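You operate a simulated robot arm through the tools that you are given. There is no shell and no other tool.

The job below is to be done with a simulated robot arm. You get a single attempt, and the scene is never put back.

## Task
Cycle the finished valve fully open, then lock it shut for dispatch.
Fine: free the lock screw first; run it in again once the lever is shut.

Only the result counts: the job must be done as asked and must still hold three seconds after the hand-in. Knocking over, shifting, dropping, spilling or breaking anything else fails it.

## Robot
A 7-joint arm with a two-finger parallel gripper, fixed in place. Base frame: the origin is at the foot of the arm, x ahead of it, y to its left, z up. Units: mm, degrees, N and s.
With the tool pointing down near the work surface it reaches from about 520 to 960 mm from the base axis. Its first joint turns from -166.0 to 166.0 degrees. Payload 3.91 kg.
The TCP is the grasp point between the finger pads, 30 mm short of the fingertips. In the tool frame z runs along the fingers and y along their closing line. The gripper opens to 110 mm. The fingers are 20 mm wide and 10 mm thick; the gripper's body (48 by 112 mm) begins 55 mm behind the TCP.
Orientation is that of the tool frame in the base frame, as a unit quaternion [x, y, z, w]. With the fingers straight down and closing along the base's y, the tool's x points along the base's -x, its y along +y and its z along -z.

## Interface
- The arm moves only by the tool drive_tool. Its argument "rows" is a list that holds one entry, the list of rows, each a list of 7 numbers: the shift along the tool's x, y, z in mm, then the turn, a rotation vector about the tool's x, y, z in degrees, then the closure, from 0 (fully open) to 1 (shut). In form: [[[dx, dy, dz, rx, ry, rz, claw], ...]]. A call has 1 to 20 rows; each row shifts and turns the commanded pose from where the row before left it, along the tool's axes as they then stand. Each row takes 0.2 s and may step no farther than 50 mm and 8.6 degrees from the row before; otherwise, or with a gripper value out of range, the whole call is refused. Where a pose cannot be reached the arm comes as near as it can. A force on the tool above 90 N (or 10 N above the force at the start of the call, whichever is more), or a blocked arm, ends the call early, and 0.2 s more pass. The fingers move at their own pace (about 72 mm/s each) and stop on an object; they squeeze with about 32 N. The grip force told is the motor's: it shows also when the fingers shut on nothing. Time passes only in rows, and 0.2 s behind the last, so rows that do not move let the fingers close. It gives the time, the measured TCP pose, the force on the tool (base axes), the opening and the grip force at its end, in the units of the frame above (readings bear some noise), with the torque about the TCP (base axes, N m) and any sound that the robot's microphone picked up.
- Cameras (640 x 400 px; columns grow to the right, rows downward): "scene" is fixed at [220.7, -649.5, 1555]; the picture's right is [0.76, -0.65, 0.00], its down [-0.41, -0.48, -0.78] and it looks along [0.50, 0.59, -0.63] (base axes); focal length 300 px, centre (320, 200). "wrist" rides on the gripper at [72, 17, -103] in the tool frame; the picture's right is [-0.23, 0.97, 0.00], its down [-0.76, -0.18, -0.62] and it looks along [-0.61, -0.14, 0.78] (tool axes); focal length 222 px, centre (320, 200).
- camera(camera): a new picture of that camera. It takes no simulated time.
- raise_lower(by): slides the trunk up (or, below 0, down) by that many mm; the arm rides with it, the base frame stays. It gives what a move gives, with no picture.
- pixel_to_xyz(camera, pixels): for up to 12 pixels [column, row] of the newest picture of that camera ("zoom" is the newest enlarged one), the place [x, y, z] in the base frame of the surface seen there, good to about 2 mm. It takes no simulated time.
- close_up(camera, box): a new picture of the part [left, top, right, bottom] of that camera's present view, enlarged. It takes no simulated time.
- sign_off(): hands the job in; it is judged then, once.

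Unless the task says otherwise, let go and move clear before handing in.

The tools are called by a JSON object that holds its "method" and its "body". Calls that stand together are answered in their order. drive_tool: Moves the arm, as the interface text tells. Its arguments: {"type":"object","properties":{"rows":{"type":"array"}},"required":["rows"]} The other tools are called the same way: raise_lower (by) slides the trunk up or down; camera (camera) takes a picture; pixel_to_xyz (camera, pixels) gives the place of the surface under pixels of a picture; close_up (camera, box) takes an enlarged picture of a part of a camera's view; sign_off () hands the job in.

At the start:

```text
time: 0.0
ee_pos: [430.7, -216.0, 1345.0]
ee_rot: [0.0, 1.0, -0.001, -0.001]
ft_force: [-0.7, -0.6, -0.4]
wrist_torque: [0.01, -0.02, 0.0]
gripper_width: 110.2
finger_force: 0.1
trunk travel left (down, up): [-668.0, 14.0]
```

scene: 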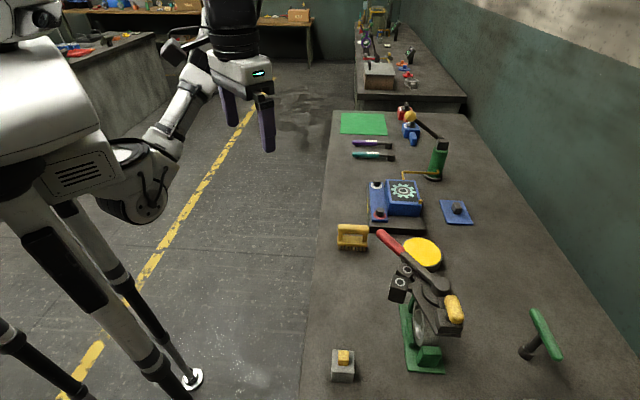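
wrist: 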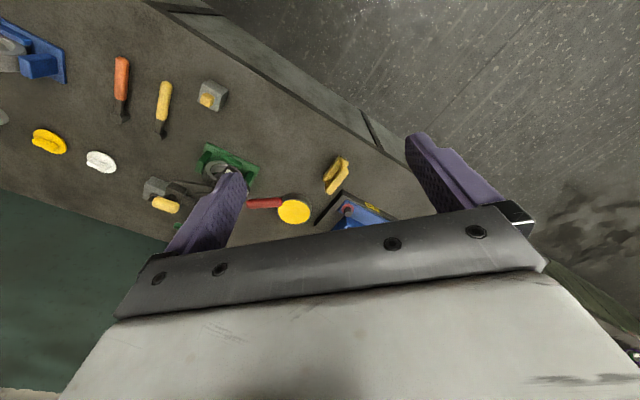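

The scene shows a bench with a green-based fixture with a red lever around (425,290), a yellow disc (423,253), a blue box (400,200), and other items. I'll take enlarged views to identify the valve, lever and lock screw.

{"method": "close_up", "body": {"camera": "scene", "box": [360, 220, 480, 380]}}

{"method": "close_up", "body": {"camera": "scene", "box": [330, 95, 490, 235]}}

{"method": "close_up", "body": {"camera": "wrist", "box": [0, 20, 400, 250]}}

```text
2.50 times, centred on (420, 300) of scene
```

zoom: 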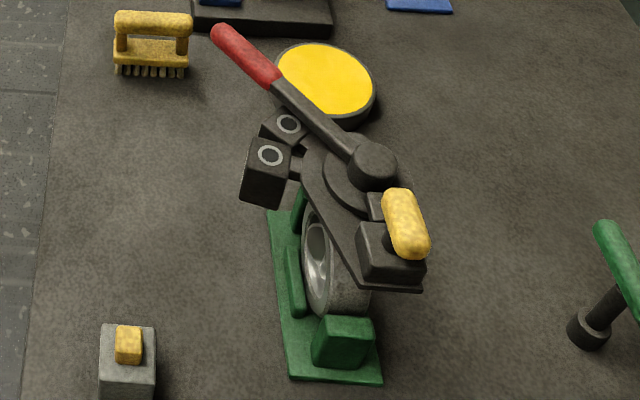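

```text
2.86 times, centred on (410, 165) of scene
```

zoom: 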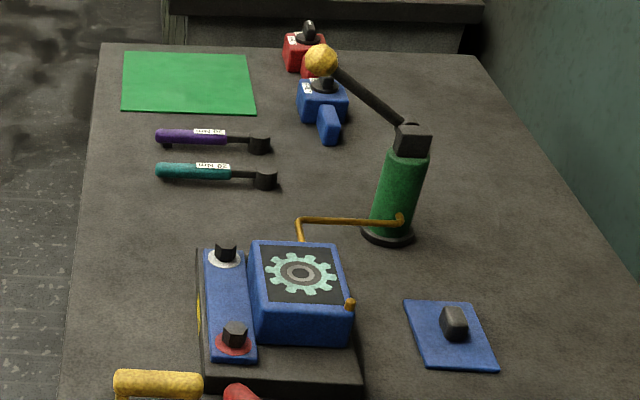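

```text
1.60 times, centred on (200, 135) of wrist
```

zoom: 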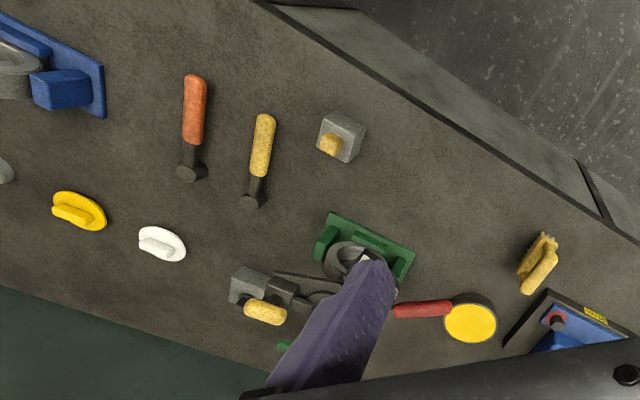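

The close-ups show a butterfly valve on a green base, with a red-handled lever, a top plate with stop blocks and a yellow wing on one block. I'll zoom tighter on it and read coordinates, and check the left side of the wrist view for a second valve.

{"method": "close_up", "body": {"camera": "wrist", "box": [0, 0, 160, 100]}}

{"method": "close_up", "body": {"camera": "scene", "box": [370, 225, 480, 294]}}

{"method": "close_up", "body": {"camera": "scene", "box": [380, 255, 476, 315]}}

```text
4.00 times, centred on (80, 50) of wrist
```

zoom: 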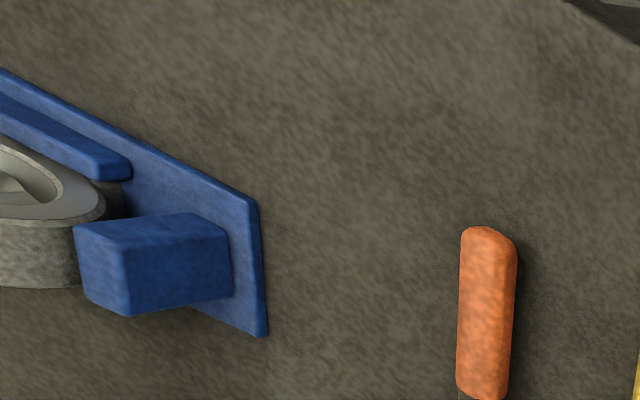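

```text
5.80 times, centred on (425, 260) of scene
```

zoom: 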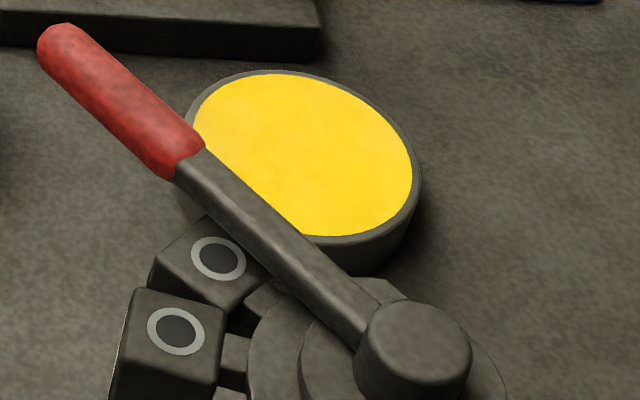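

```text
6.67 times, centred on (428, 285) of scene
```

zoom: 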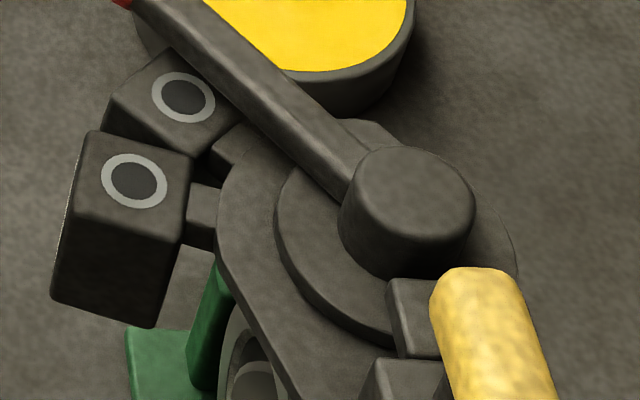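

Next I'll convert key pixels to base-frame positions: for the scene view lever tip, hub, wing, blocks; for the wrist view the blue-base thing and loose parts.

{"method": "pixel_to_xyz", "body": {"camera": "zoom", "pixels": [[406, 190], [300, 110], [185, 97], [135, 180], [460, 290], [520, 380], [415, 295], [240, 200], [300, 200], [500, 240], [90, 140], [60, 300]]}}

{"method": "pixel_to_xyz", "body": {"camera": "scene", "pixels": [[380, 233], [400, 250], [428, 285], [455, 300], [458, 316], [445, 318], [440, 328], [425, 310], [405, 365], [445, 373], [423, 253], [343, 360]]}}

{"method": "pixel_to_xyz", "body": {"camera": "wrist", "pixels": [[30, 65], [8, 45], [60, 75], [122, 70], [163, 95], [210, 100], [48, 140], [100, 160], [152, 188], [165, 205], [2, 117], [345, 230]]}}

```text
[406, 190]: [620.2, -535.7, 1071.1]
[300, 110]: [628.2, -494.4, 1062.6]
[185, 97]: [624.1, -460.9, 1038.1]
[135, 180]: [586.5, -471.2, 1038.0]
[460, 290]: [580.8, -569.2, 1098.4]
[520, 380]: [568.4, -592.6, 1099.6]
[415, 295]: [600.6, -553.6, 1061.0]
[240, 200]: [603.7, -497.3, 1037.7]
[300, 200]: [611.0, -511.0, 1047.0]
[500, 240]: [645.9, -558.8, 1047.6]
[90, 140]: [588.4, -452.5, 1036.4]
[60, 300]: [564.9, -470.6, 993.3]
```

```text
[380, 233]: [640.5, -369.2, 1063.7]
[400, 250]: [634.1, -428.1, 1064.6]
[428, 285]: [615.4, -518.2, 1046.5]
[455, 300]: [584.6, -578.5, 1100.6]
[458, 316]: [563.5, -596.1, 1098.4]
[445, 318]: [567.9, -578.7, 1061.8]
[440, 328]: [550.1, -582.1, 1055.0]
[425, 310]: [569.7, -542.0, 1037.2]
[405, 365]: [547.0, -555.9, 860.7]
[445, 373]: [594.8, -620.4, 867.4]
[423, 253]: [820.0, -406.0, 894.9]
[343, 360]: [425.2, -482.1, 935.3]
```

```text
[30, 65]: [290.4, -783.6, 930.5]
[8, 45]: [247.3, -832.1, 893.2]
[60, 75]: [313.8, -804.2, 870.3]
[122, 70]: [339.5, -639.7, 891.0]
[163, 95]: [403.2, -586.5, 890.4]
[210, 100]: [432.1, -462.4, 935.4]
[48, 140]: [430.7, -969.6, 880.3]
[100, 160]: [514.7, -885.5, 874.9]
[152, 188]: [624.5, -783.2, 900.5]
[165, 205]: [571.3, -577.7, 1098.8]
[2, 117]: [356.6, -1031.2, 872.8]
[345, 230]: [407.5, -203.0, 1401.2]
```

The hub sits near (620,-536,1071), the lever's red end near (640,-369,1064), and the yellow wing near (572,-583,1100), so the lever points about +y. I'll move the hand high over the valve for a top view with the wrist camera.

{"method": "drive_tool", "body": {"rows": [[[-14, -39, 0, 0, 0, 0, 0], [-14, -39, 0, 0, 0, 0, 0], [-14, -39, 0, 0, 0, 0, 0], [-14, -39, 0, 0, 0, 0, 0], [-14, -39, 0, 0, 0, 0, 0], [-14, -39, 0, 0, 0, 0, 0], [-14, -39, 0, 0, 0, 0, 0], [-14, -39, 0, 0, 0, 0, 0]]]}}

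{"method": "camera", "body": {"camera": "wrist"}}

{"method": "camera", "body": {"camera": "scene"}}

```text
time: 1.8
ee_pos: [540.4, -526.0, 1315.0]
ee_rot: [0.0, 1.0, -0.004, 0.002]
ft_force: [-0.4, -0.8, 0.2]
wrist_torque: [0.02, -0.01, -0.02]
gripper_width: 110.0
finger_force: 0.1
out of reach, approached as far as the arm can: row 2, 3, 4, 5, 6, 7, 8
trunk travel left (down, up): [-668.0, 14.0]
```

```text
taken
```

wrist: 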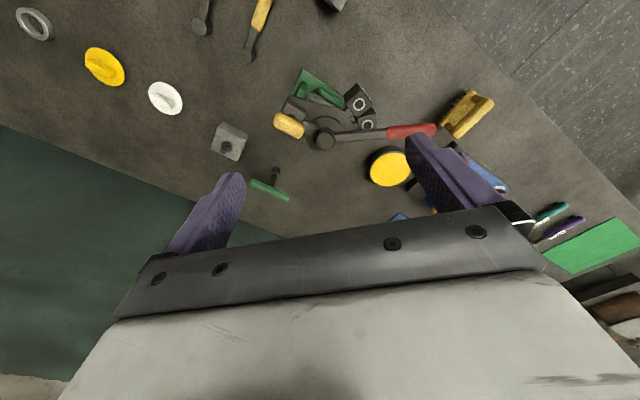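

```text
taken
```

scene: 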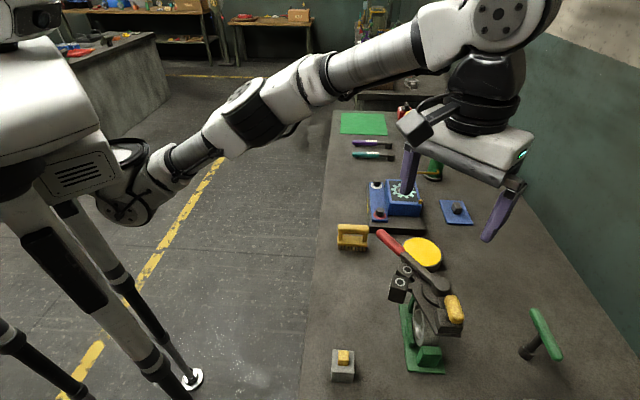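

The wrist view now shows the valve from above at (330,120); lever runs right toward (430,130). The arm was at its reach limit at this height. I'll zoom in on the valve.

{"method": "close_up", "body": {"camera": "wrist", "box": [256, 60, 448, 180]}}

{"method": "close_up", "body": {"camera": "wrist", "box": [0, 0, 320, 200]}}

```text
3.33 times, centred on (352, 120) of wrist
```

zoom: 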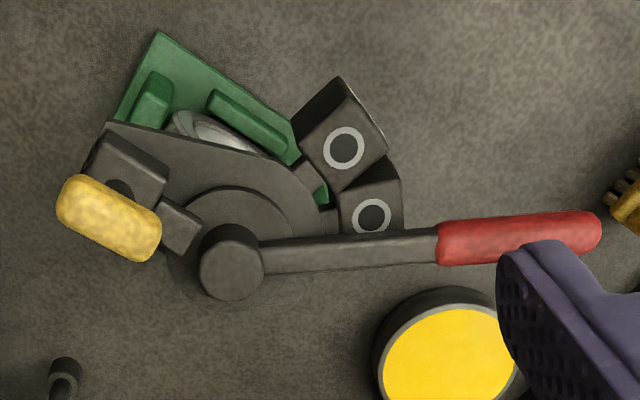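

```text
2.00 times, centred on (160, 100) of wrist
```

zoom: 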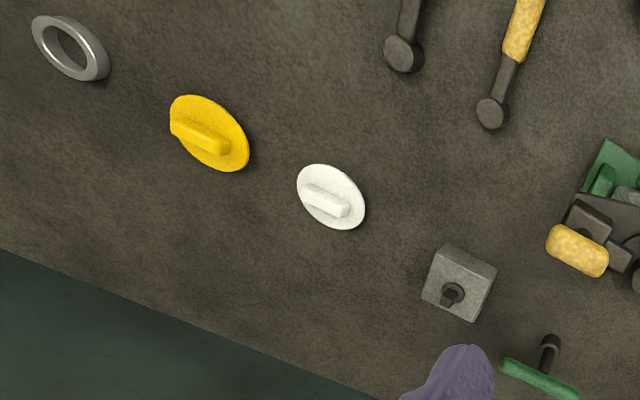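

The top view shows a vertical-axis yellow wing on a block, a lug next to the hub disc, and two ringed blocks by the lever. I'll lower the trunk 100 mm (fingertips stay ~80 mm above the wing) for a closer look.

{"method": "raise_lower", "body": {"by": -100}}

{"method": "camera", "body": {"camera": "wrist"}}

{"method": "close_up", "body": {"camera": "wrist", "box": [220, 60, 460, 210]}}

```text
time: 3.1
ee_pos: [542.4, -525.5, 1215.6]
ee_rot: [0.0, 1.0, -0.005, 0.002]
ft_force: [0.1, -0.1, 0.0]
wrist_torque: [-0.01, 0.03, -0.02]
gripper_width: 109.9
finger_force: 0.1
trunk travel left (down, up): [-568.0, 114.0]
```

```text
taken
```

wrist: 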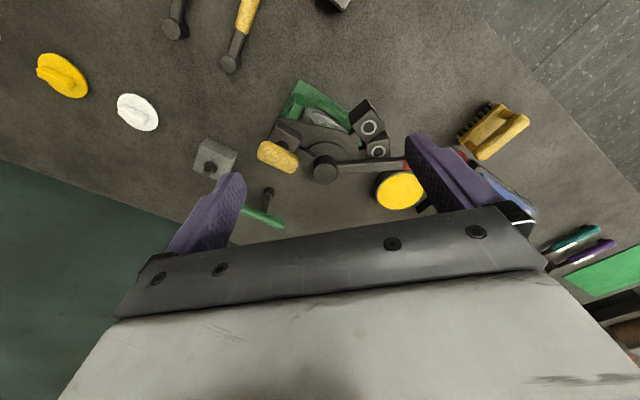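

```text
2.67 times, centred on (340, 135) of wrist
```

zoom: 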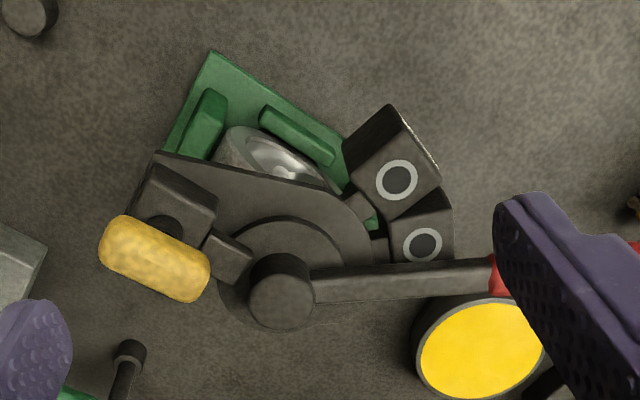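

The zoom now resolves the hub (285,295), block/wing (175,215)/(155,258), lug (228,258), ringed blocks (397,180),(422,243). I'll measure these points.

{"method": "pixel_to_xyz", "body": {"camera": "zoom", "pixels": [[118, 232], [155, 258], [195, 285], [180, 200], [180, 232], [228, 255], [160, 155], [283, 300], [270, 235], [320, 240], [340, 215], [250, 185]]}}

{"method": "pixel_to_xyz", "body": {"camera": "zoom", "pixels": [[212, 55], [168, 150], [350, 185], [300, 135], [205, 120], [280, 155], [397, 180], [422, 243], [350, 280], [480, 270], [480, 285], [350, 295]]}}

```text
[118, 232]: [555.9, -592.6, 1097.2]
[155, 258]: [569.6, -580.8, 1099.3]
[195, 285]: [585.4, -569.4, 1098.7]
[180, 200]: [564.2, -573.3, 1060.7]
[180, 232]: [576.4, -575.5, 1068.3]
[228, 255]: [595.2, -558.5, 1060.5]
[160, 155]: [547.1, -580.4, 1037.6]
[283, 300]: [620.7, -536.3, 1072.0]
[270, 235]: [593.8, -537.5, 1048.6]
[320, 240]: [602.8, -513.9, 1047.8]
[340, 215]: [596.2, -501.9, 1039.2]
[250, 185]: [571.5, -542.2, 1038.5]
```

```text
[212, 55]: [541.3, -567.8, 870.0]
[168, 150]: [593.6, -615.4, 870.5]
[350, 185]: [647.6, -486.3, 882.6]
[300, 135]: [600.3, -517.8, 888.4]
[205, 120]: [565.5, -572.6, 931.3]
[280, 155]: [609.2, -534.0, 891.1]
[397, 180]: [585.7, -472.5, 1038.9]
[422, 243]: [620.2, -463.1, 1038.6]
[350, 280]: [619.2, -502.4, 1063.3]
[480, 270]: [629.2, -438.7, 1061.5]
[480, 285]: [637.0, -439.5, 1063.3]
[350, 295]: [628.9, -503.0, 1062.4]
```

Hub centre (620,-536), lever at ~82° in plan, wing centred (570,-581) with bar at ~38°; base long axis ~40°. I need to see the valve disc and travel stops, so I'll zoom further in from both cameras.

{"method": "close_up", "body": {"camera": "wrist", "box": [290, 85, 370, 135]}}

{"method": "close_up", "body": {"camera": "scene", "box": [390, 295, 470, 345]}}

{"method": "close_up", "body": {"camera": "scene", "box": [384, 255, 464, 305]}}

{"method": "close_up", "body": {"camera": "wrist", "box": [245, 120, 341, 180]}}

```text
8.00 times, centred on (330, 110) of wrist
```

zoom: 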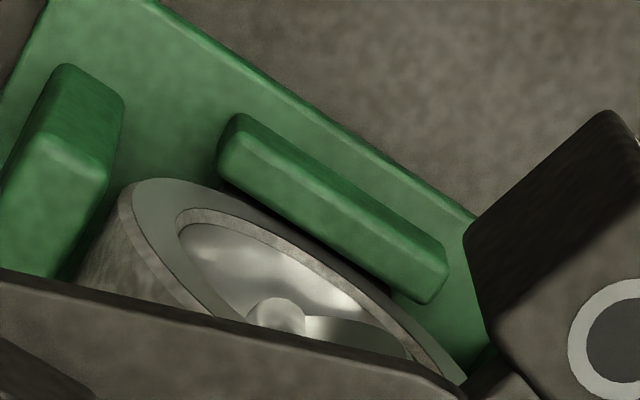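

```text
8.00 times, centred on (430, 320) of scene
```

zoom: 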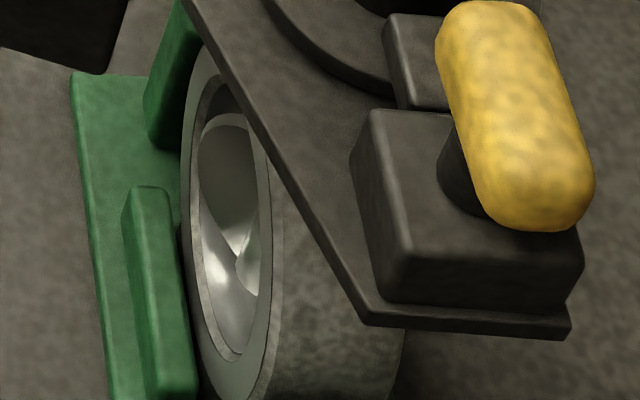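

```text
8.00 times, centred on (424, 280) of scene
```

zoom: 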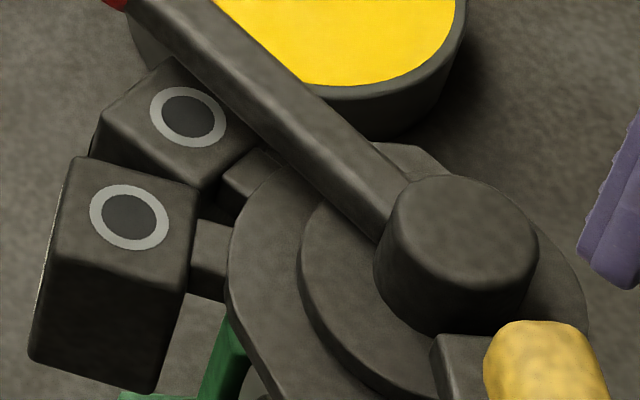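

```text
6.67 times, centred on (293, 150) of wrist
```

zoom: 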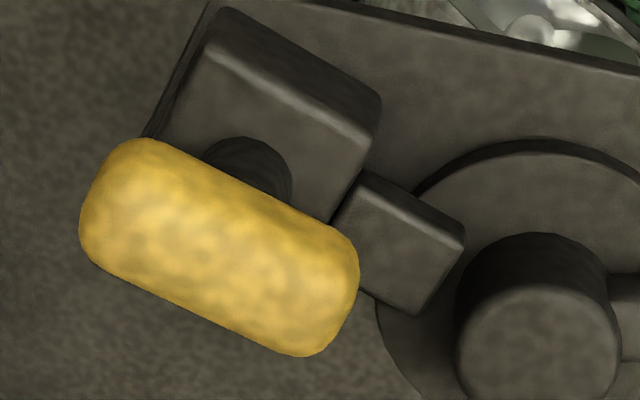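

The yellow T-bar sits on a vertical dark neck above its block, so it must be turned about a vertical axis, and both ringed faces are dark. I'll move above the wing and turn the wrist clockwise to test how much turning range is available before gripping.

{"method": "drive_tool", "body": {"rows": [[[-14, -28, 0, 0, 0, 0, 0], [-14, -28, 0, 0, 0, 0, 0], [0, 0, 0, 0, 0, 8.5, 0], [0, 0, 0, 0, 0, 8.5, 0], [0, 0, 0, 0, 0, 8.5, 0], [0, 0, 0, 0, 0, 8.5, 0], [0, 0, 0, 0, 0, 8.5, 0], [0, 0, 0, 0, 0, 8.5, 0], [0, 0, 0, 0, 0, 8.5, 0], [0, 0, 0, 0, 0, 8.5, 0], [0, 0, 0, 0, 0, 8.5, 0], [0, 0, 0, 0, 0, 8.5, 0], [0, 0, 0, 0, 0, 8.5, 0], [0, 0, 0, 0, 0, 8.5, 0], [0, 0, 0, 0, 0, 8.5, 0], [0, 0, 0, 0, 0, 8.5, 0], [0, 0, 0, 0, 0, 8.5, 0], [0, 0, 0, 0, 0, 8.5, 0]]]}}

{"method": "camera", "body": {"camera": "scene"}}

{"method": "camera", "body": {"camera": "wrist"}}

```text
time: 6.9
ee_pos: [306.0, -398.8, 1097.9]
ee_rot: [0.927, 0.376, -0.001, 0.005]
ft_force: [0.6, -0.4, -0.2]
wrist_torque: [0.01, 0.0, 0.03]
gripper_width: 110.0
finger_force: 0.1
out of reach, approached as far as the arm can: row 1, 2, 10, 11, 12, 13, 14, 15, 16, 17, 18
trunk travel left (down, up): [-568.0, 114.0]
```

```text
taken
```

scene: 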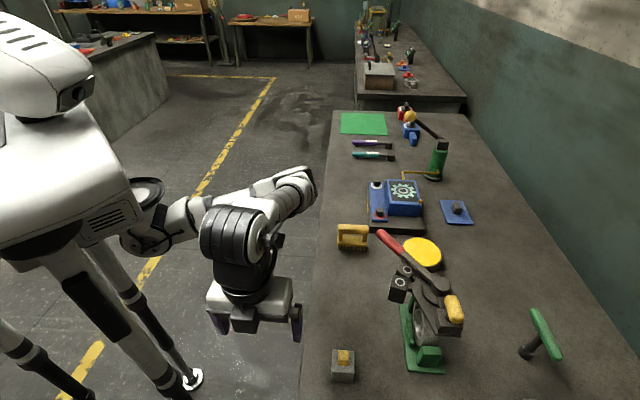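

```text
taken
```

wrist: 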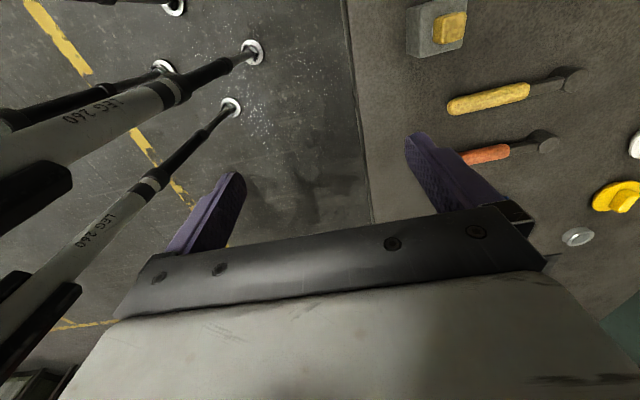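

The arm could not hold the position while turning that far, so it retreated to (306,-399,1098), touching nothing. I'll raise the trunk 100 mm to regain clearance and reach, then check where it stands.

{"method": "raise_lower", "body": {"by": 100}}

{"method": "drive_tool", "body": {"rows": [[[0, 0, 0, 0, 0, 0, 0]]]}}

```text
time: 8.3
ee_pos: [305.1, -399.8, 1197.9]
ee_rot: [0.926, 0.377, -0.001, 0.005]
ft_force: [-0.1, -0.1, 0.5]
wrist_torque: [0.01, 0.0, 0.0]
gripper_width: 109.8
finger_force: 0.0
trunk travel left (down, up): [-668.0, 14.0]
```

```text
time: 8.7
ee_pos: [304.7, -400.5, 1196.1]
ee_rot: [0.926, 0.378, 0.0, 0.005]
ft_force: [0.4, -0.1, -0.5]
wrist_torque: [0.02, -0.03, -0.01]
gripper_width: 110.0
finger_force: 0.1
trunk travel left (down, up): [-668.0, 14.0]
```

The commanded pose starts from the measured one at each call, so I can turn the wrist back safely here, away from the bench items.

{"method": "drive_tool", "body": {"rows": [[[0, 0, 0, 0, 0, -8.5, 0], [0, 0, 0, 0, 0, -8.5, 0], [0, 0, 0, 0, 0, -8.5, 0], [0, 0, 0, 0, 0, -8.5, 0], [0, 0, 0, 0, 0, -8.5, 0], [0, 0, 0, 0, 0, -8.5, 0], [0, 0, 0, 0, 0, -8.5, 0], [0, 0, 0, 0, 0, -8.5, 0], [0, 0, 0, 0, 0, -8.5, 0], [0, 0, 0, 0, 0, -8.5, 0], [0, 0, 0, 0, 0, -8.5, 0], [0, 0, 0, 0, 0, -8.5, 0], [0, 0, 0, 0, 0, -8.5, 0], [0, 0, 0, 0, 0, -8.5, 0], [0, 0, 0, 0, 0, -8.5, 0], [0, 0, 0, 0, 0, -8.5, 0]]]}}

{"method": "camera", "body": {"camera": "scene"}}

```text
time: 12.1
ee_pos: [305.2, -400.1, 1198.7]
ee_rot: [-0.005, 1.0, -0.006, 0.001]
ft_force: [-0.7, 0.5, 0.3]
wrist_torque: [-0.02, -0.02, -0.01]
gripper_width: 110.3
finger_force: 0.2
trunk travel left (down, up): [-668.0, 14.0]
```

```text
taken
```

scene: 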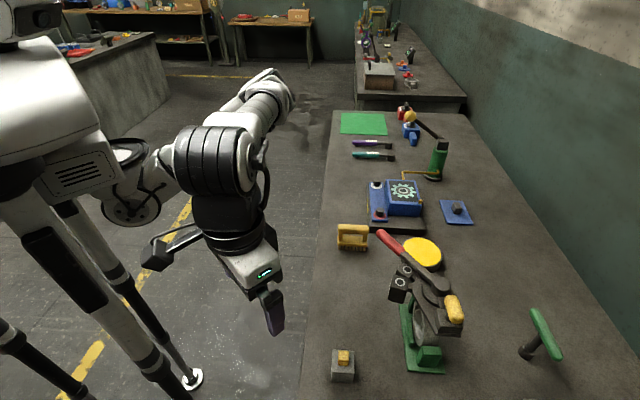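

Back at the nominal orientation at (305,-400,1199) with no flags. I'll move toward the wing at this height (fingertips ~1169, above the 1105 wing).

{"method": "drive_tool", "body": {"rows": [[[-36, -24, 0, 0, 0, 0, 0], [-36, -24, 0, 0, 0, 0, 0], [-36, -24, 0, 0, 0, 0, 0], [-36, -24, 0, 0, 0, 0, 0], [-36, -24, 0, 0, 0, 0, 0], [-36, -24, 0, 0, 0, 0, 0]]]}}

```text
time: 13.5
ee_pos: [523.4, -543.8, 1198.9]
ee_rot: [-0.002, 1.0, -0.004, 0.002]
ft_force: [-0.9, -0.7, -0.1]
wrist_torque: [0.02, -0.02, 0.0]
gripper_width: 110.0
finger_force: 0.1
trunk travel left (down, up): [-668.0, 14.0]
```

Reached without trouble. Now I'll go over the wing centre (570,-581) and turn −38° so the fingers close across the bar.

{"method": "drive_tool", "body": {"rows": [[[-24, -18.5, 0, 0, 0, 0, 0], [-23, -18.5, 0, 0, 0, 0, 0], [0, 0, 0, 0, 0, -7.6, 0], [0, 0, 0, 0, 0, -7.6, 0], [0, 0, 0, 0, 0, -7.6, 0], [0, 0, 0, 0, 0, -7.6, 0], [0, 0, 0, 0, 0, -7.6, 0]]]}}

{"method": "camera", "body": {"camera": "wrist"}}

{"method": "camera", "body": {"camera": "scene"}}

```text
time: 15.1
ee_pos: [569.4, -578.8, 1200.7]
ee_rot: [-0.329, 0.944, -0.005, -0.001]
ft_force: [-0.1, 0.2, 0.2]
wrist_torque: [-0.05, 0.0, -0.02]
gripper_width: 109.9
finger_force: 0.0
trunk travel left (down, up): [-668.0, 14.0]
```

```text
taken
```

wrist: 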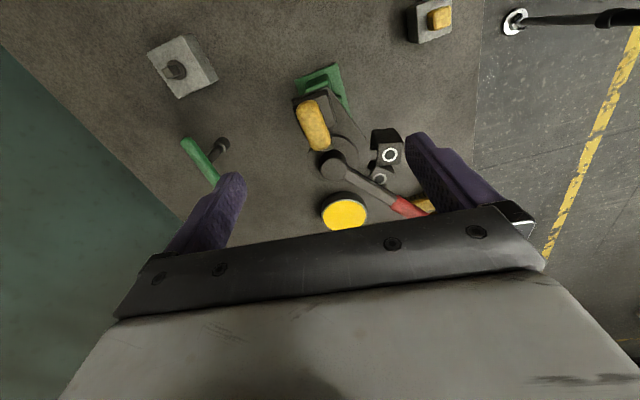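

```text
taken
```

scene: 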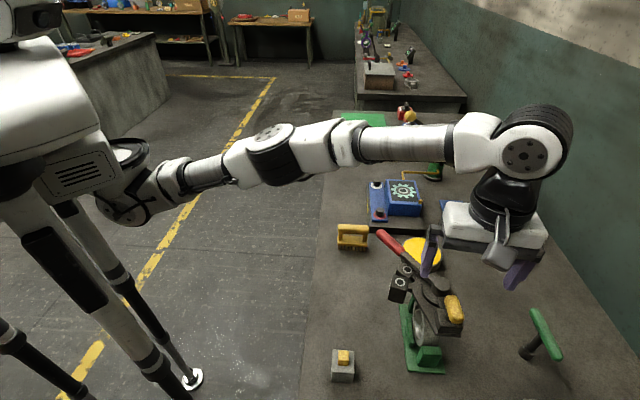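

The hand is now over the wing (wrist view, wing at about (313,125)) with the closing line across the bar. I'll zoom to measure the wing's centre and angle exactly.

{"method": "close_up", "body": {"camera": "wrist", "box": [272, 80, 368, 140]}}

```text
6.67 times, centred on (320, 110) of wrist
```

zoom: 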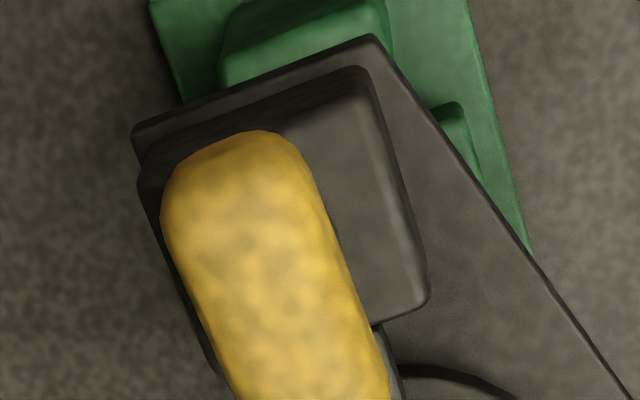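

{"method": "close_up", "body": {"camera": "wrist", "box": [272, 95, 368, 155]}}

{"method": "pixel_to_xyz", "body": {"camera": "zoom", "pixels": [[230, 40], [165, 110], [205, 260], [260, 200], [300, 340], [330, 130], [370, 280], [250, 120], [310, 260], [345, 370], [240, 330], [400, 200]]}}

```text
6.67 times, centred on (320, 125) of wrist
```

zoom: 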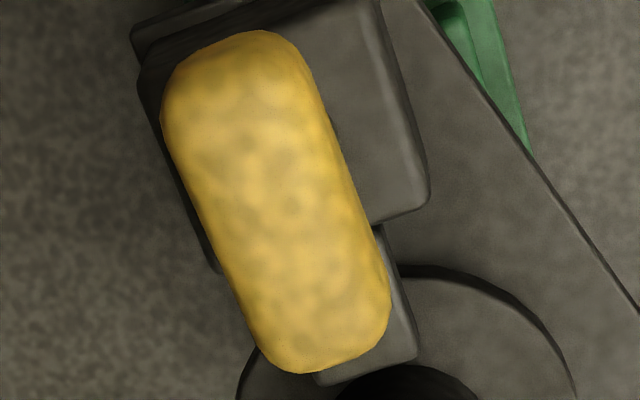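

```text
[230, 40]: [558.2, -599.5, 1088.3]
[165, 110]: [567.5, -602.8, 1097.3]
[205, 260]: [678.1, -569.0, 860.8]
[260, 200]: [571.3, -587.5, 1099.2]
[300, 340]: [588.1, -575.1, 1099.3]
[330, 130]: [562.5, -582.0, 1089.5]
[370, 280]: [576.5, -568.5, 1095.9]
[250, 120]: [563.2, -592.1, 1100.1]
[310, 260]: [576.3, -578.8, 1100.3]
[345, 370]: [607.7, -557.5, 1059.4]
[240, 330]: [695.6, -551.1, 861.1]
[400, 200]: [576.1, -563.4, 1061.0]
```

The wing measures ~21 mm wide, top at z≈1100, centre ≈(573,-584); I need to shift −7 along tool y. Before gripping I'll test the counterclockwise wrist range in free air up here with 10 rows.

{"method": "drive_tool", "body": {"rows": [[[0, -7, 0, 0, 0, 0, 0], [0, 0, 0, 0, 0, -8.5, 0], [0, 0, 0, 0, 0, -8.5, 0], [0, 0, 0, 0, 0, -8.5, 0], [0, 0, 0, 0, 0, -8.5, 0], [0, 0, 0, 0, 0, -8.5, 0], [0, 0, 0, 0, 0, -8.5, 0], [0, 0, 0, 0, 0, -8.5, 0], [0, 0, 0, 0, 0, -8.5, 0], [0, 0, 0, 0, 0, -8.5, 0], [0, 0, 0, 0, 0, -8.5, 0]]]}}

```text
time: 17.5
ee_pos: [573.3, -584.1, 1199.7]
ee_rot: [0.881, -0.473, 0.004, 0.004]
ft_force: [-0.1, 0.8, -0.6]
wrist_torque: [-0.01, -0.02, 0.01]
gripper_width: 110.0
finger_force: 0.0
trunk travel left (down, up): [-668.0, 14.0]
```

No flags for 85° counterclockwise. I'll continue another 85° to find the limit.

{"method": "drive_tool", "body": {"rows": [[[0, 0, 0, 0, 0, -8.5, 0], [0, 0, 0, 0, 0, -8.5, 0], [0, 0, 0, 0, 0, -8.5, 0], [0, 0, 0, 0, 0, -8.5, 0], [0, 0, 0, 0, 0, -8.5, 0], [0, 0, 0, 0, 0, -8.5, 0]]]}}

```text
time: 18.9
ee_pos: [573.2, -585.0, 1200.4]
ee_rot: [0.999, -0.049, 0.001, 0.006]
ft_force: [-0.3, -0.3, -0.3]
wrist_torque: [-0.03, 0.02, 0.03]
gripper_width: 110.0
finger_force: 0.0
trunk travel left (down, up): [-668.0, 14.0]
```

Still unflagged at tool-y ≈ 264°. Continuing in smaller batches.

{"method": "drive_tool", "body": {"rows": [[[0, 0, 0, 0, 0, -8.5, 0], [0, 0, 0, 0, 0, -8.5, 0], [0, 0, 0, 0, 0, -8.5, 0], [0, 0, 0, 0, 0, -8.5, 0], [0, 0, 0, 0, 0, -8.5, 0]]]}}

```text
time: 20.1
ee_pos: [572.9, -585.1, 1200.0]
ee_rot: [0.948, 0.317, -0.001, 0.005]
ft_force: [0.1, -0.3, 0.1]
wrist_torque: [0.02, -0.01, 0.02]
gripper_width: 110.1
finger_force: 0.0
trunk travel left (down, up): [-668.0, 14.0]
```

The full half turn (tool-y 128°→307°) works here, so one stroke can turn the screw 180°. I'll take a look from this opposite side before going back.

{"method": "camera", "body": {"camera": "wrist"}}

{"method": "close_up", "body": {"camera": "wrist", "box": [224, 20, 416, 140]}}

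```text
taken
```

wrist: 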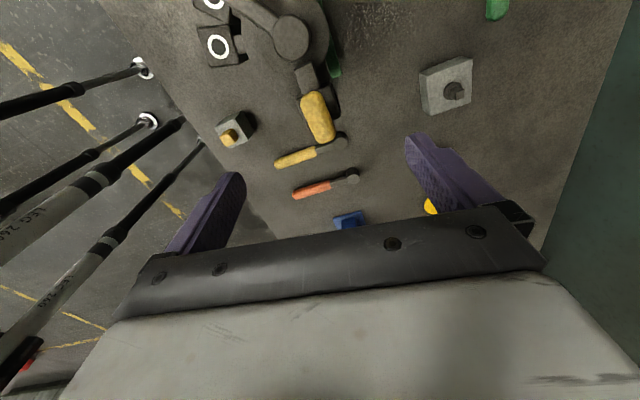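

```text
3.33 times, centred on (320, 80) of wrist
```

zoom: 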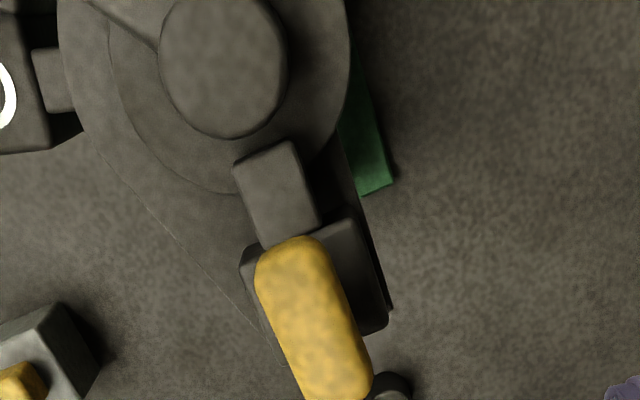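

The lug at (275,190) overlaps the hub disc, so the screw clamps it. I'll turn back clockwise 178.5° to the start grip orientation.

{"method": "drive_tool", "body": {"rows": [[[0, 0, 0, 0, 0, 8.5, 0], [0, 0, 0, 0, 0, 8.5, 0], [0, 0, 0, 0, 0, 8.5, 0], [0, 0, 0, 0, 0, 8.5, 0], [0, 0, 0, 0, 0, 8.5, 0], [0, 0, 0, 0, 0, 8.5, 0], [0, 0, 0, 0, 0, 8.5, 0], [0, 0, 0, 0, 0, 8.5, 0], [0, 0, 0, 0, 0, 8.5, 0], [0, 0, 0, 0, 0, 8.5, 0], [0, 0, 0, 0, 0, 8.5, 0], [0, 0, 0, 0, 0, 8.5, 0], [0, 0, 0, 0, 0, 8.5, 0], [0, 0, 0, 0, 0, 8.5, 0], [0, 0, 0, 0, 0, 8.5, 0], [0, 0, 0, 0, 0, 8.5, 0], [0, 0, 0, 0, 0, 8.5, 0], [0, 0, 0, 0, 0, 8.5, 0], [0, 0, 0, 0, 0, 8.5, 0], [0, 0, 0, 0, 0, 8.5, 0]]]}}

{"method": "drive_tool", "body": {"rows": [[[0, 0, 0, 0, 0, 8.5, 0], [0, 0, 0, 0, 0, 0, 0]]]}}

```text
time: 24.3
ee_pos: [573.7, -584.8, 1200.0]
ee_rot: [-0.396, 0.918, -0.005, -0.001]
ft_force: [0.6, -0.2, 0.3]
wrist_torque: [0.01, 0.01, 0.0]
gripper_width: 110.2
finger_force: 0.1
trunk travel left (down, up): [-668.0, 14.0]
```

```text
time: 24.9
ee_pos: [573.2, -584.4, 1199.4]
ee_rot: [-0.328, 0.945, -0.004, -0.001]
ft_force: [0.2, 0.0, 0.7]
wrist_torque: [0.01, -0.01, -0.04]
gripper_width: 109.9
finger_force: 0.0
trunk travel left (down, up): [-668.0, 14.0]
```

At (573,-584,1199) with tool-y at 128°. I'll descend ~95 mm so the fingertips straddle the bar (tips ≈1075, above the block at ~1065), fingers open.

{"method": "drive_tool", "body": {"rows": [[[0, 0, 25, 0, 0, 0, 0], [0, 0, 25, 0, 0, 0, 0], [0, 0, 25, 0, 0, 0, 0], [0, 0, 10, 0, 0, 0, 0], [0, 0, 10, 0, 0, 0, 0]]]}}

{"method": "camera", "body": {"camera": "wrist"}}

{"method": "close_up", "body": {"camera": "scene", "box": [380, 240, 500, 340]}}

```text
time: 26.1
ee_pos: [573.7, -585.9, 1103.7]
ee_rot: [-0.329, 0.944, -0.005, 0.0]
ft_force: [0.0, -0.1, 0.4]
wrist_torque: [0.03, 0.01, 0.01]
gripper_width: 110.1
finger_force: 0.1
trunk travel left (down, up): [-668.0, 14.0]
```

```text
taken
```

wrist: 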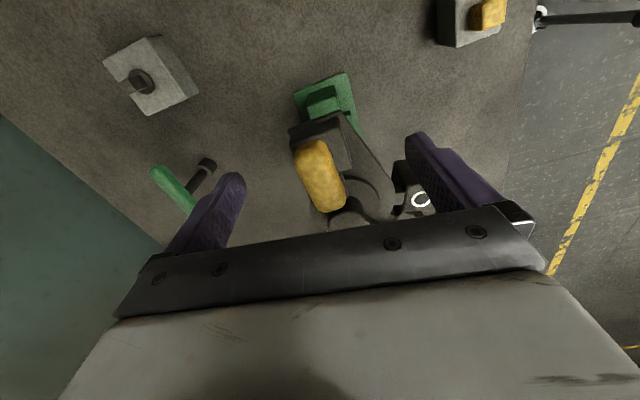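

```text
4.00 times, centred on (440, 290) of scene
```

zoom: 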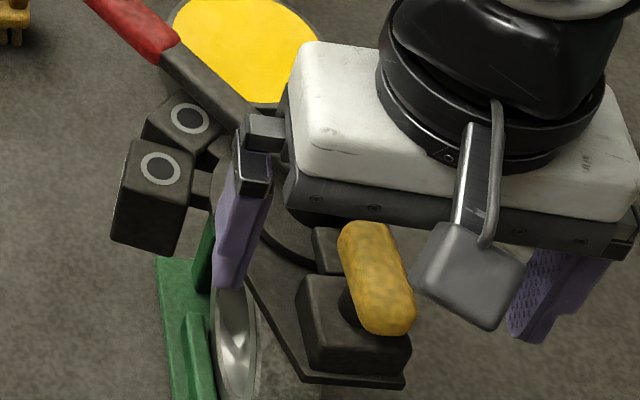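

The bar lies between the fingers, aligned with them (wrist view centre ≈(320,175)). I'll close on it.

{"method": "drive_tool", "body": {"rows": [[[0, 0, 0, 0, 0, 0, 1], [0, 0, 0, 0, 0, 0, 1], [0, 0, 0, 0, 0, 0, 1], [0, 0, 0, 0, 0, 0, 1], [0, 0, 0, 0, 0, 0, 1], [0, 0, 0, 0, 0, 0, 1]]]}}

{"method": "close_up", "body": {"camera": "scene", "box": [380, 240, 500, 340]}}

```text
time: 27.5
ee_pos: [573.7, -585.3, 1104.9]
ee_rot: [-0.33, 0.944, -0.005, -0.001]
ft_force: [1.0, -4.0, 0.5]
wrist_torque: [0.31, 0.19, 0.81]
gripper_width: 23.4
finger_force: 44.3
trunk travel left (down, up): [-668.0, 14.0]
```

```text
4.00 times, centred on (440, 290) of scene
```

zoom: 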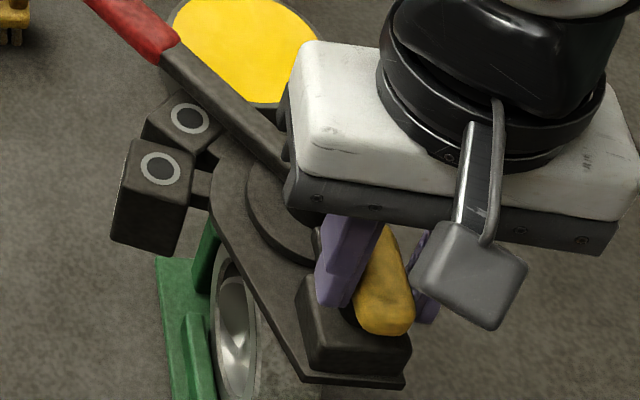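

Gripped at 23.4 mm width; the torque of 0.81 N·m about z shows the screw resists clockwise. Now I'll turn counterclockwise 40° and watch the torque.

{"method": "drive_tool", "body": {"rows": [[[0, 0, 0, 0, 0, -6, 1], [0, 0, 0, 0, 0, -6, 1], [0, 0, 0, 0, 0, -6, 1]]]}}

{"method": "close_up", "body": {"camera": "scene", "box": [380, 240, 500, 340]}}

```text
time: 28.3
ee_pos: [574.2, -586.9, 1104.9]
ee_rot: [-0.473, 0.881, -0.005, -0.001]
ft_force: [5.1, -11.9, 2.1]
wrist_torque: [1.19, -0.52, -0.02]
gripper_width: 21.5
finger_force: 45.1
trunk travel left (down, up): [-668.0, 14.0]
```

```text
4.00 times, centred on (440, 290) of scene
```

zoom: 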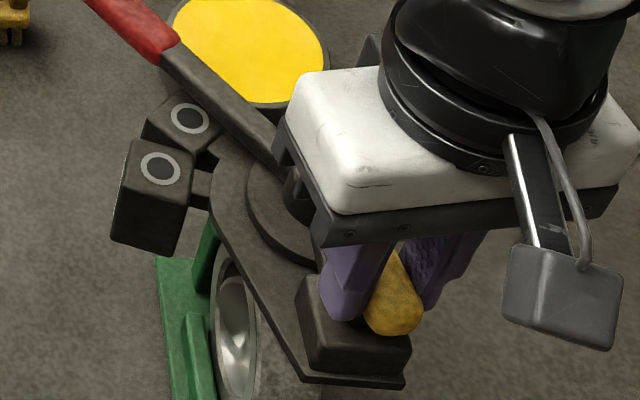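

The bar followed the turn (tool-y 128°→146°), torque about z near 0 and width 21.5. I'll keep turning counterclockwise.

{"method": "drive_tool", "body": {"rows": [[[0, 0, 0, 0, 0, -8, 1], [0, 0, 0, 0, 0, -8, 1], [0, 0, 0, 0, 0, -8, 1], [0, 0, 0, 0, 0, -8, 1], [0, 0, 0, 0, 0, -8, 1]]]}}

{"method": "close_up", "body": {"camera": "scene", "box": [380, 240, 500, 340]}}

```text
time: 29.5
ee_pos: [575.5, -587.0, 1104.2]
ee_rot: [0.746, -0.666, 0.005, 0.004]
ft_force: [24.0, -23.9, 11.1]
wrist_torque: [0.31, -0.32, -0.07]
gripper_width: 21.7
finger_force: 44.7
trunk travel left (down, up): [-668.0, 14.0]
```

```text
4.00 times, centred on (440, 290) of scene
```

zoom: 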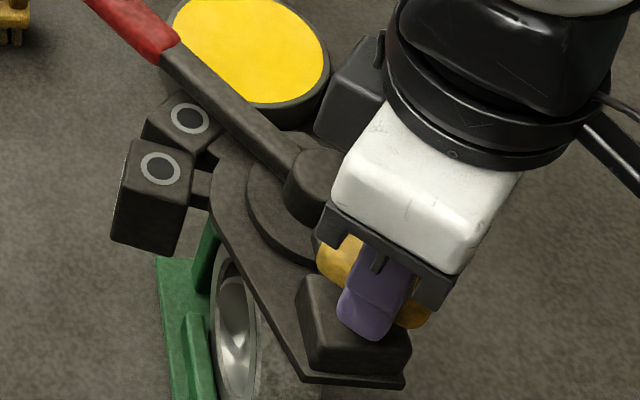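

The bar has turned ~58° and follows well; lateral force of 34 N shows a slight centre offset (toward +x, −y). I'll re-centre ~2 mm and keep turning.

{"method": "drive_tool", "body": {"rows": [[[1.2, -1, -0.5, 0, 0, 0, 1], [0, 0, 0, 0, 0, -8, 1], [0, 0, 0, 0, 0, -8, 1], [0, 0, 0, 0, 0, -8, 1], [0, 0, 0, 0, 0, -8, 1], [0, 0, 0, 0, 0, -8, 1]]]}}

{"method": "close_up", "body": {"camera": "scene", "box": [380, 240, 500, 340]}}

```text
time: 30.9
ee_pos: [577.8, -586.1, 1104.3]
ee_rot: [0.929, -0.37, 0.004, 0.004]
ft_force: [28.2, -5.7, 11.3]
wrist_torque: [0.25, -0.55, -0.06]
gripper_width: 21.5
finger_force: 44.8
trunk travel left (down, up): [-668.0, 14.0]
```

```text
4.00 times, centred on (440, 290) of scene
```

zoom: 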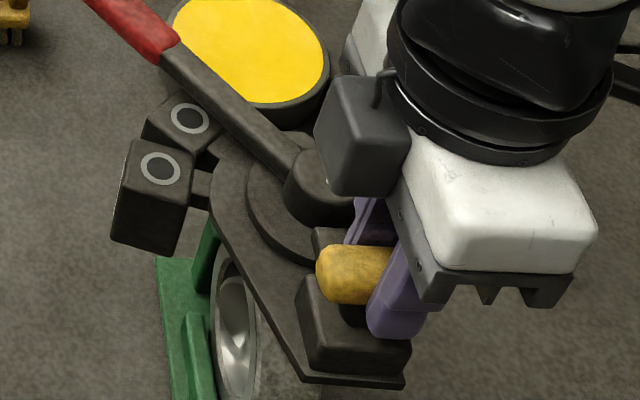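

Now ~98° turned (tool-y 226°), still nearly torque-free with some upward force, suggesting the screw rises. I'll continue with another 48° and small re-centring.

{"method": "drive_tool", "body": {"rows": [[[1.0, -1, -0.7, 0, 0, 0, 1], [0, 0, 0, 0, 0, -8, 1], [0, 0, 0, 0, 0, -8, 1], [0, 0, 0, 0, 0, -8, 1], [0, 0, 0, 0, 0, -8, 1], [0, 0, 0, 0, 0, -8, 1], [0, 0, 0, 0, 0, -8, 1]]]}}

{"method": "close_up", "body": {"camera": "scene", "box": [380, 240, 500, 340]}}

```text
time: 32.5
ee_pos: [578.7, -583.5, 1105.1]
ee_rot: [0.999, 0.041, 0.001, 0.003]
ft_force: [15.7, 25.8, -1.6]
wrist_torque: [0.91, -1.38, -0.07]
gripper_width: 21.6
finger_force: 45.3
trunk travel left (down, up): [-668.0, 14.0]
```

```text
4.00 times, centred on (440, 290) of scene
```

zoom: 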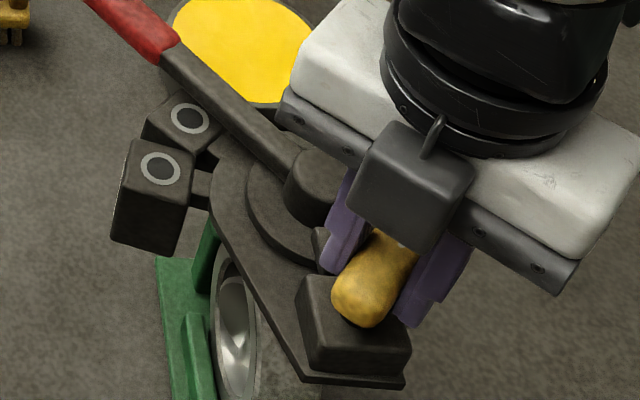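

About 146° turned so far with no sound yet. Continuing to the end of this stroke (~35° more).

{"method": "drive_tool", "body": {"rows": [[[0, -1.5, -0.5, 0, 0, 0, 1], [0, 0, 0, 0, 0, -8, 1], [0, 0, 0, 0, 0, -8, 1], [0, 0, 0, 0, 0, -8, 1], [0, 0, 0, 0, 0, -8, 1]]]}}

{"method": "close_up", "body": {"camera": "scene", "box": [380, 240, 500, 340]}}

```text
time: 33.7
ee_pos: [579.1, -581.0, 1106.2]
ee_rot: [0.95, 0.313, 0.0, 0.003]
ft_force: [13.5, 28.4, -5.3]
wrist_torque: [1.11, -0.66, -0.07]
gripper_width: 21.6
finger_force: 45.4
trunk travel left (down, up): [-668.0, 14.0]
```

```text
4.00 times, centred on (440, 290) of scene
```

zoom: 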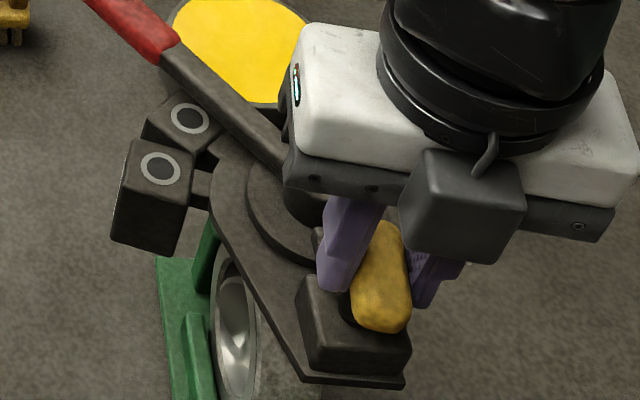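

A half turn is done (tool-y 307°); the opposite grip points give the screw axis as ≈(576.4,-583.1). I'll release and lift to check whether the screw has come up.

{"method": "drive_tool", "body": {"rows": [[[0, 0, 0, 0, 0, 0, 0.4], [0, 0, 0, 0, 0, 0, 0.2], [0, 0, 0, 0, 0, 0, 0], [0, 0, -25, 0, 0, 0, 0], [0, 0, -30, 0, 0, 0, 0], [0, 0, -30, 0, 0, 0, 0]]]}}

{"method": "camera", "body": {"camera": "wrist"}}

{"method": "close_up", "body": {"camera": "wrist", "box": [256, 40, 384, 120]}}

{"method": "close_up", "body": {"camera": "scene", "box": [400, 260, 480, 340]}}

```text
time: 35.1
ee_pos: [577.2, -584.4, 1192.4]
ee_rot: [0.95, 0.311, 0.0, 0.005]
ft_force: [-0.8, 0.5, 0.4]
wrist_torque: [0.0, -0.01, 0.0]
gripper_width: 110.3
finger_force: 0.0
trunk travel left (down, up): [-668.0, 14.0]
```

```text
taken
```

wrist: 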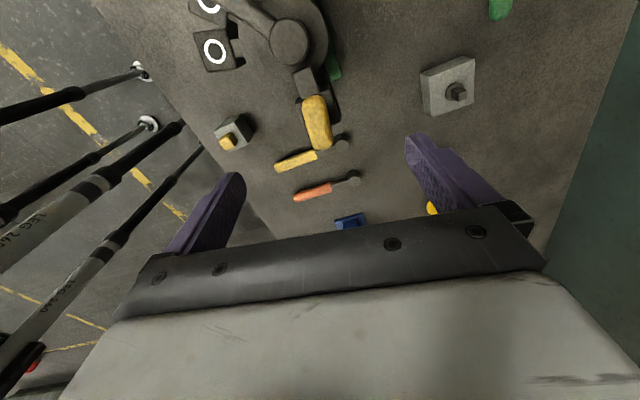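

```text
5.00 times, centred on (320, 80) of wrist
```

zoom: 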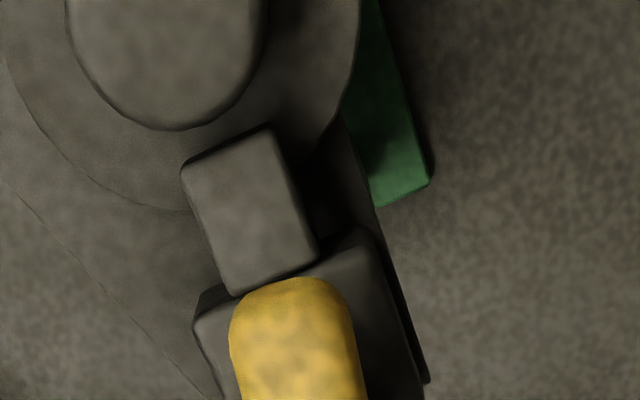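

```text
5.00 times, centred on (440, 300) of scene
```

zoom: 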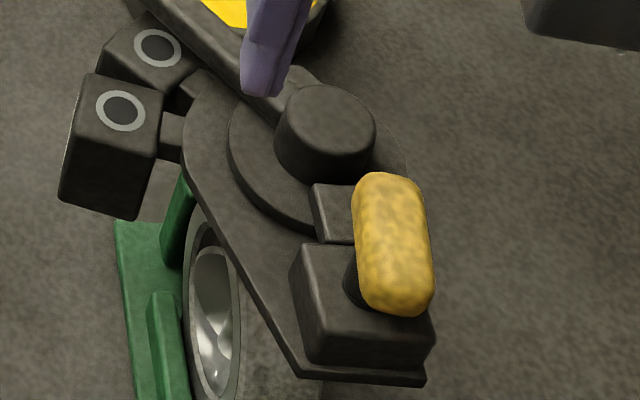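

The wing is back at roughly the same orientation. I'll measure its height now versus the earlier 1099–1100.

{"method": "pixel_to_xyz", "body": {"camera": "zoom", "pixels": [[385, 200], [392, 240], [400, 290], [350, 230], [330, 210], [330, 330], [335, 270], [325, 120], [345, 285], [360, 330], [310, 290], [395, 260]]}}

{"method": "pixel_to_xyz", "body": {"camera": "wrist", "pixels": [[312, 105], [317, 120], [321, 138], [305, 80], [290, 40]]}}

```text
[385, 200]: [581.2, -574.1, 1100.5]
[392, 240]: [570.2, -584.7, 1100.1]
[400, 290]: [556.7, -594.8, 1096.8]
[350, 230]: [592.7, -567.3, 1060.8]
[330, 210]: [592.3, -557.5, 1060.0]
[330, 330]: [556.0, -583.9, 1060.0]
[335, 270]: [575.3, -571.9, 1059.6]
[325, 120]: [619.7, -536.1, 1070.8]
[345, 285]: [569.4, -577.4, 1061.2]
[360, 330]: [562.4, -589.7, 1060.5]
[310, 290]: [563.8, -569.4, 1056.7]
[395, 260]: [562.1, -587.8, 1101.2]
```

```text
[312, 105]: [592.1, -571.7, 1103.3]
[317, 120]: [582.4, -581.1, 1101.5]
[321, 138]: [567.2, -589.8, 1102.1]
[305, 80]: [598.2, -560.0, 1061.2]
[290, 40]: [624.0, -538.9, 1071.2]
```

The wing top now reads ~1101–1102, about 1.5–2 mm higher than before, so counterclockwise does back the screw out. I'll turn the open hand back 180° at this height for another stroke.

{"method": "drive_tool", "body": {"rows": [[[0, 0, 0, 0, 0, 8.57, 0], [0, 0, 0, 0, 0, 8.57, 0], [0, 0, 0, 0, 0, 8.57, 0], [0, 0, 0, 0, 0, 8.57, 0], [0, 0, 0, 0, 0, 8.57, 0], [0, 0, 0, 0, 0, 8.57, 0], [0, 0, 0, 0, 0, 8.57, 0], [0, 0, 0, 0, 0, 8.57, 0], [0, 0, 0, 0, 0, 8.57, 0], [0, 0, 0, 0, 0, 8.57, 0], [0, 0, 0, 0, 0, 8.57, 0], [0, 0, 0, 0, 0, 8.57, 0], [0, 0, 0, 0, 0, 8.57, 0], [0, 0, 0, 0, 0, 8.57, 0], [0, 0, 0, 0, 0, 8.57, 0], [0, 0, 0, 0, 0, 8.57, 0], [0, 0, 0, 0, 0, 8.57, 0], [0, 0, 0, 0, 0, 8.57, 0], [0, 0, 0, 0, 0, 8.57, 0], [0, 0, 0, 0, 0, 8.57, 0]]]}}

{"method": "drive_tool", "body": {"rows": [[[0, 0, 0, 0, 0, 8.57, 0], [0, 0, 0, 0, 0, 0, 0]]]}}

```text
time: 39.3
ee_pos: [575.2, -584.7, 1191.6]
ee_rot: [-0.381, 0.924, -0.005, -0.001]
ft_force: [0.1, 0.5, 0.1]
wrist_torque: [-0.01, -0.01, -0.03]
gripper_width: 110.1
finger_force: 0.1
trunk travel left (down, up): [-668.0, 14.0]
```

```text
time: 39.9
ee_pos: [575.6, -584.6, 1191.5]
ee_rot: [-0.311, 0.95, -0.004, 0.0]
ft_force: [0.3, -0.5, -0.3]
wrist_torque: [0.0, 0.01, 0.06]
gripper_width: 110.1
finger_force: 0.1
trunk travel left (down, up): [-668.0, 14.0]
```

At tool-y 126°. I'll centre on the axis, descend to z≈1106, and close on the bar.

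{"method": "drive_tool", "body": {"rows": [[[-1.5, 0.7, 25, 0, 0, 0, 0], [0, 0, 30, 0, 0, 0, 0], [0, 0, 20, 0, 0, 0, 0], [0, 0, 10, 0, 0, 0, 0], [0, 0, 0, 0, 0, 0, 1], [0, 0, 0, 0, 0, 0, 1], [0, 0, 0, 0, 0, 0, 1], [0, 0, 0, 0, 0, 0, 1], [0, 0, 0, 0, 0, 0, 1]]]}}

{"method": "close_up", "body": {"camera": "scene", "box": [380, 240, 500, 340]}}

```text
time: 41.9
ee_pos: [576.4, -583.3, 1105.5]
ee_rot: [-0.311, 0.95, -0.004, 0.0]
ft_force: [-3.1, 5.5, -2.0]
wrist_torque: [0.51, 0.38, -0.02]
gripper_width: 21.6
finger_force: 45.0
trunk travel left (down, up): [-668.0, 14.0]
```

```text
4.00 times, centred on (440, 290) of scene
```

zoom: 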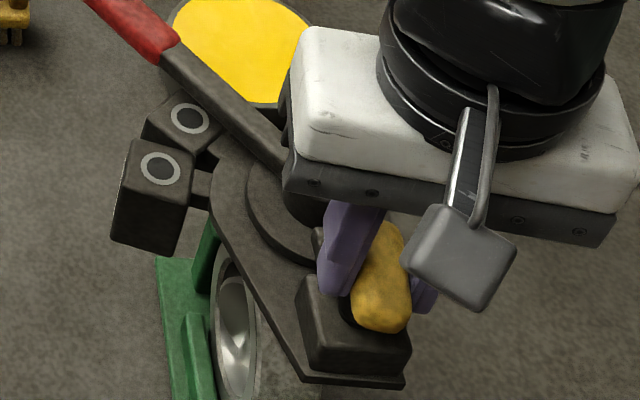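

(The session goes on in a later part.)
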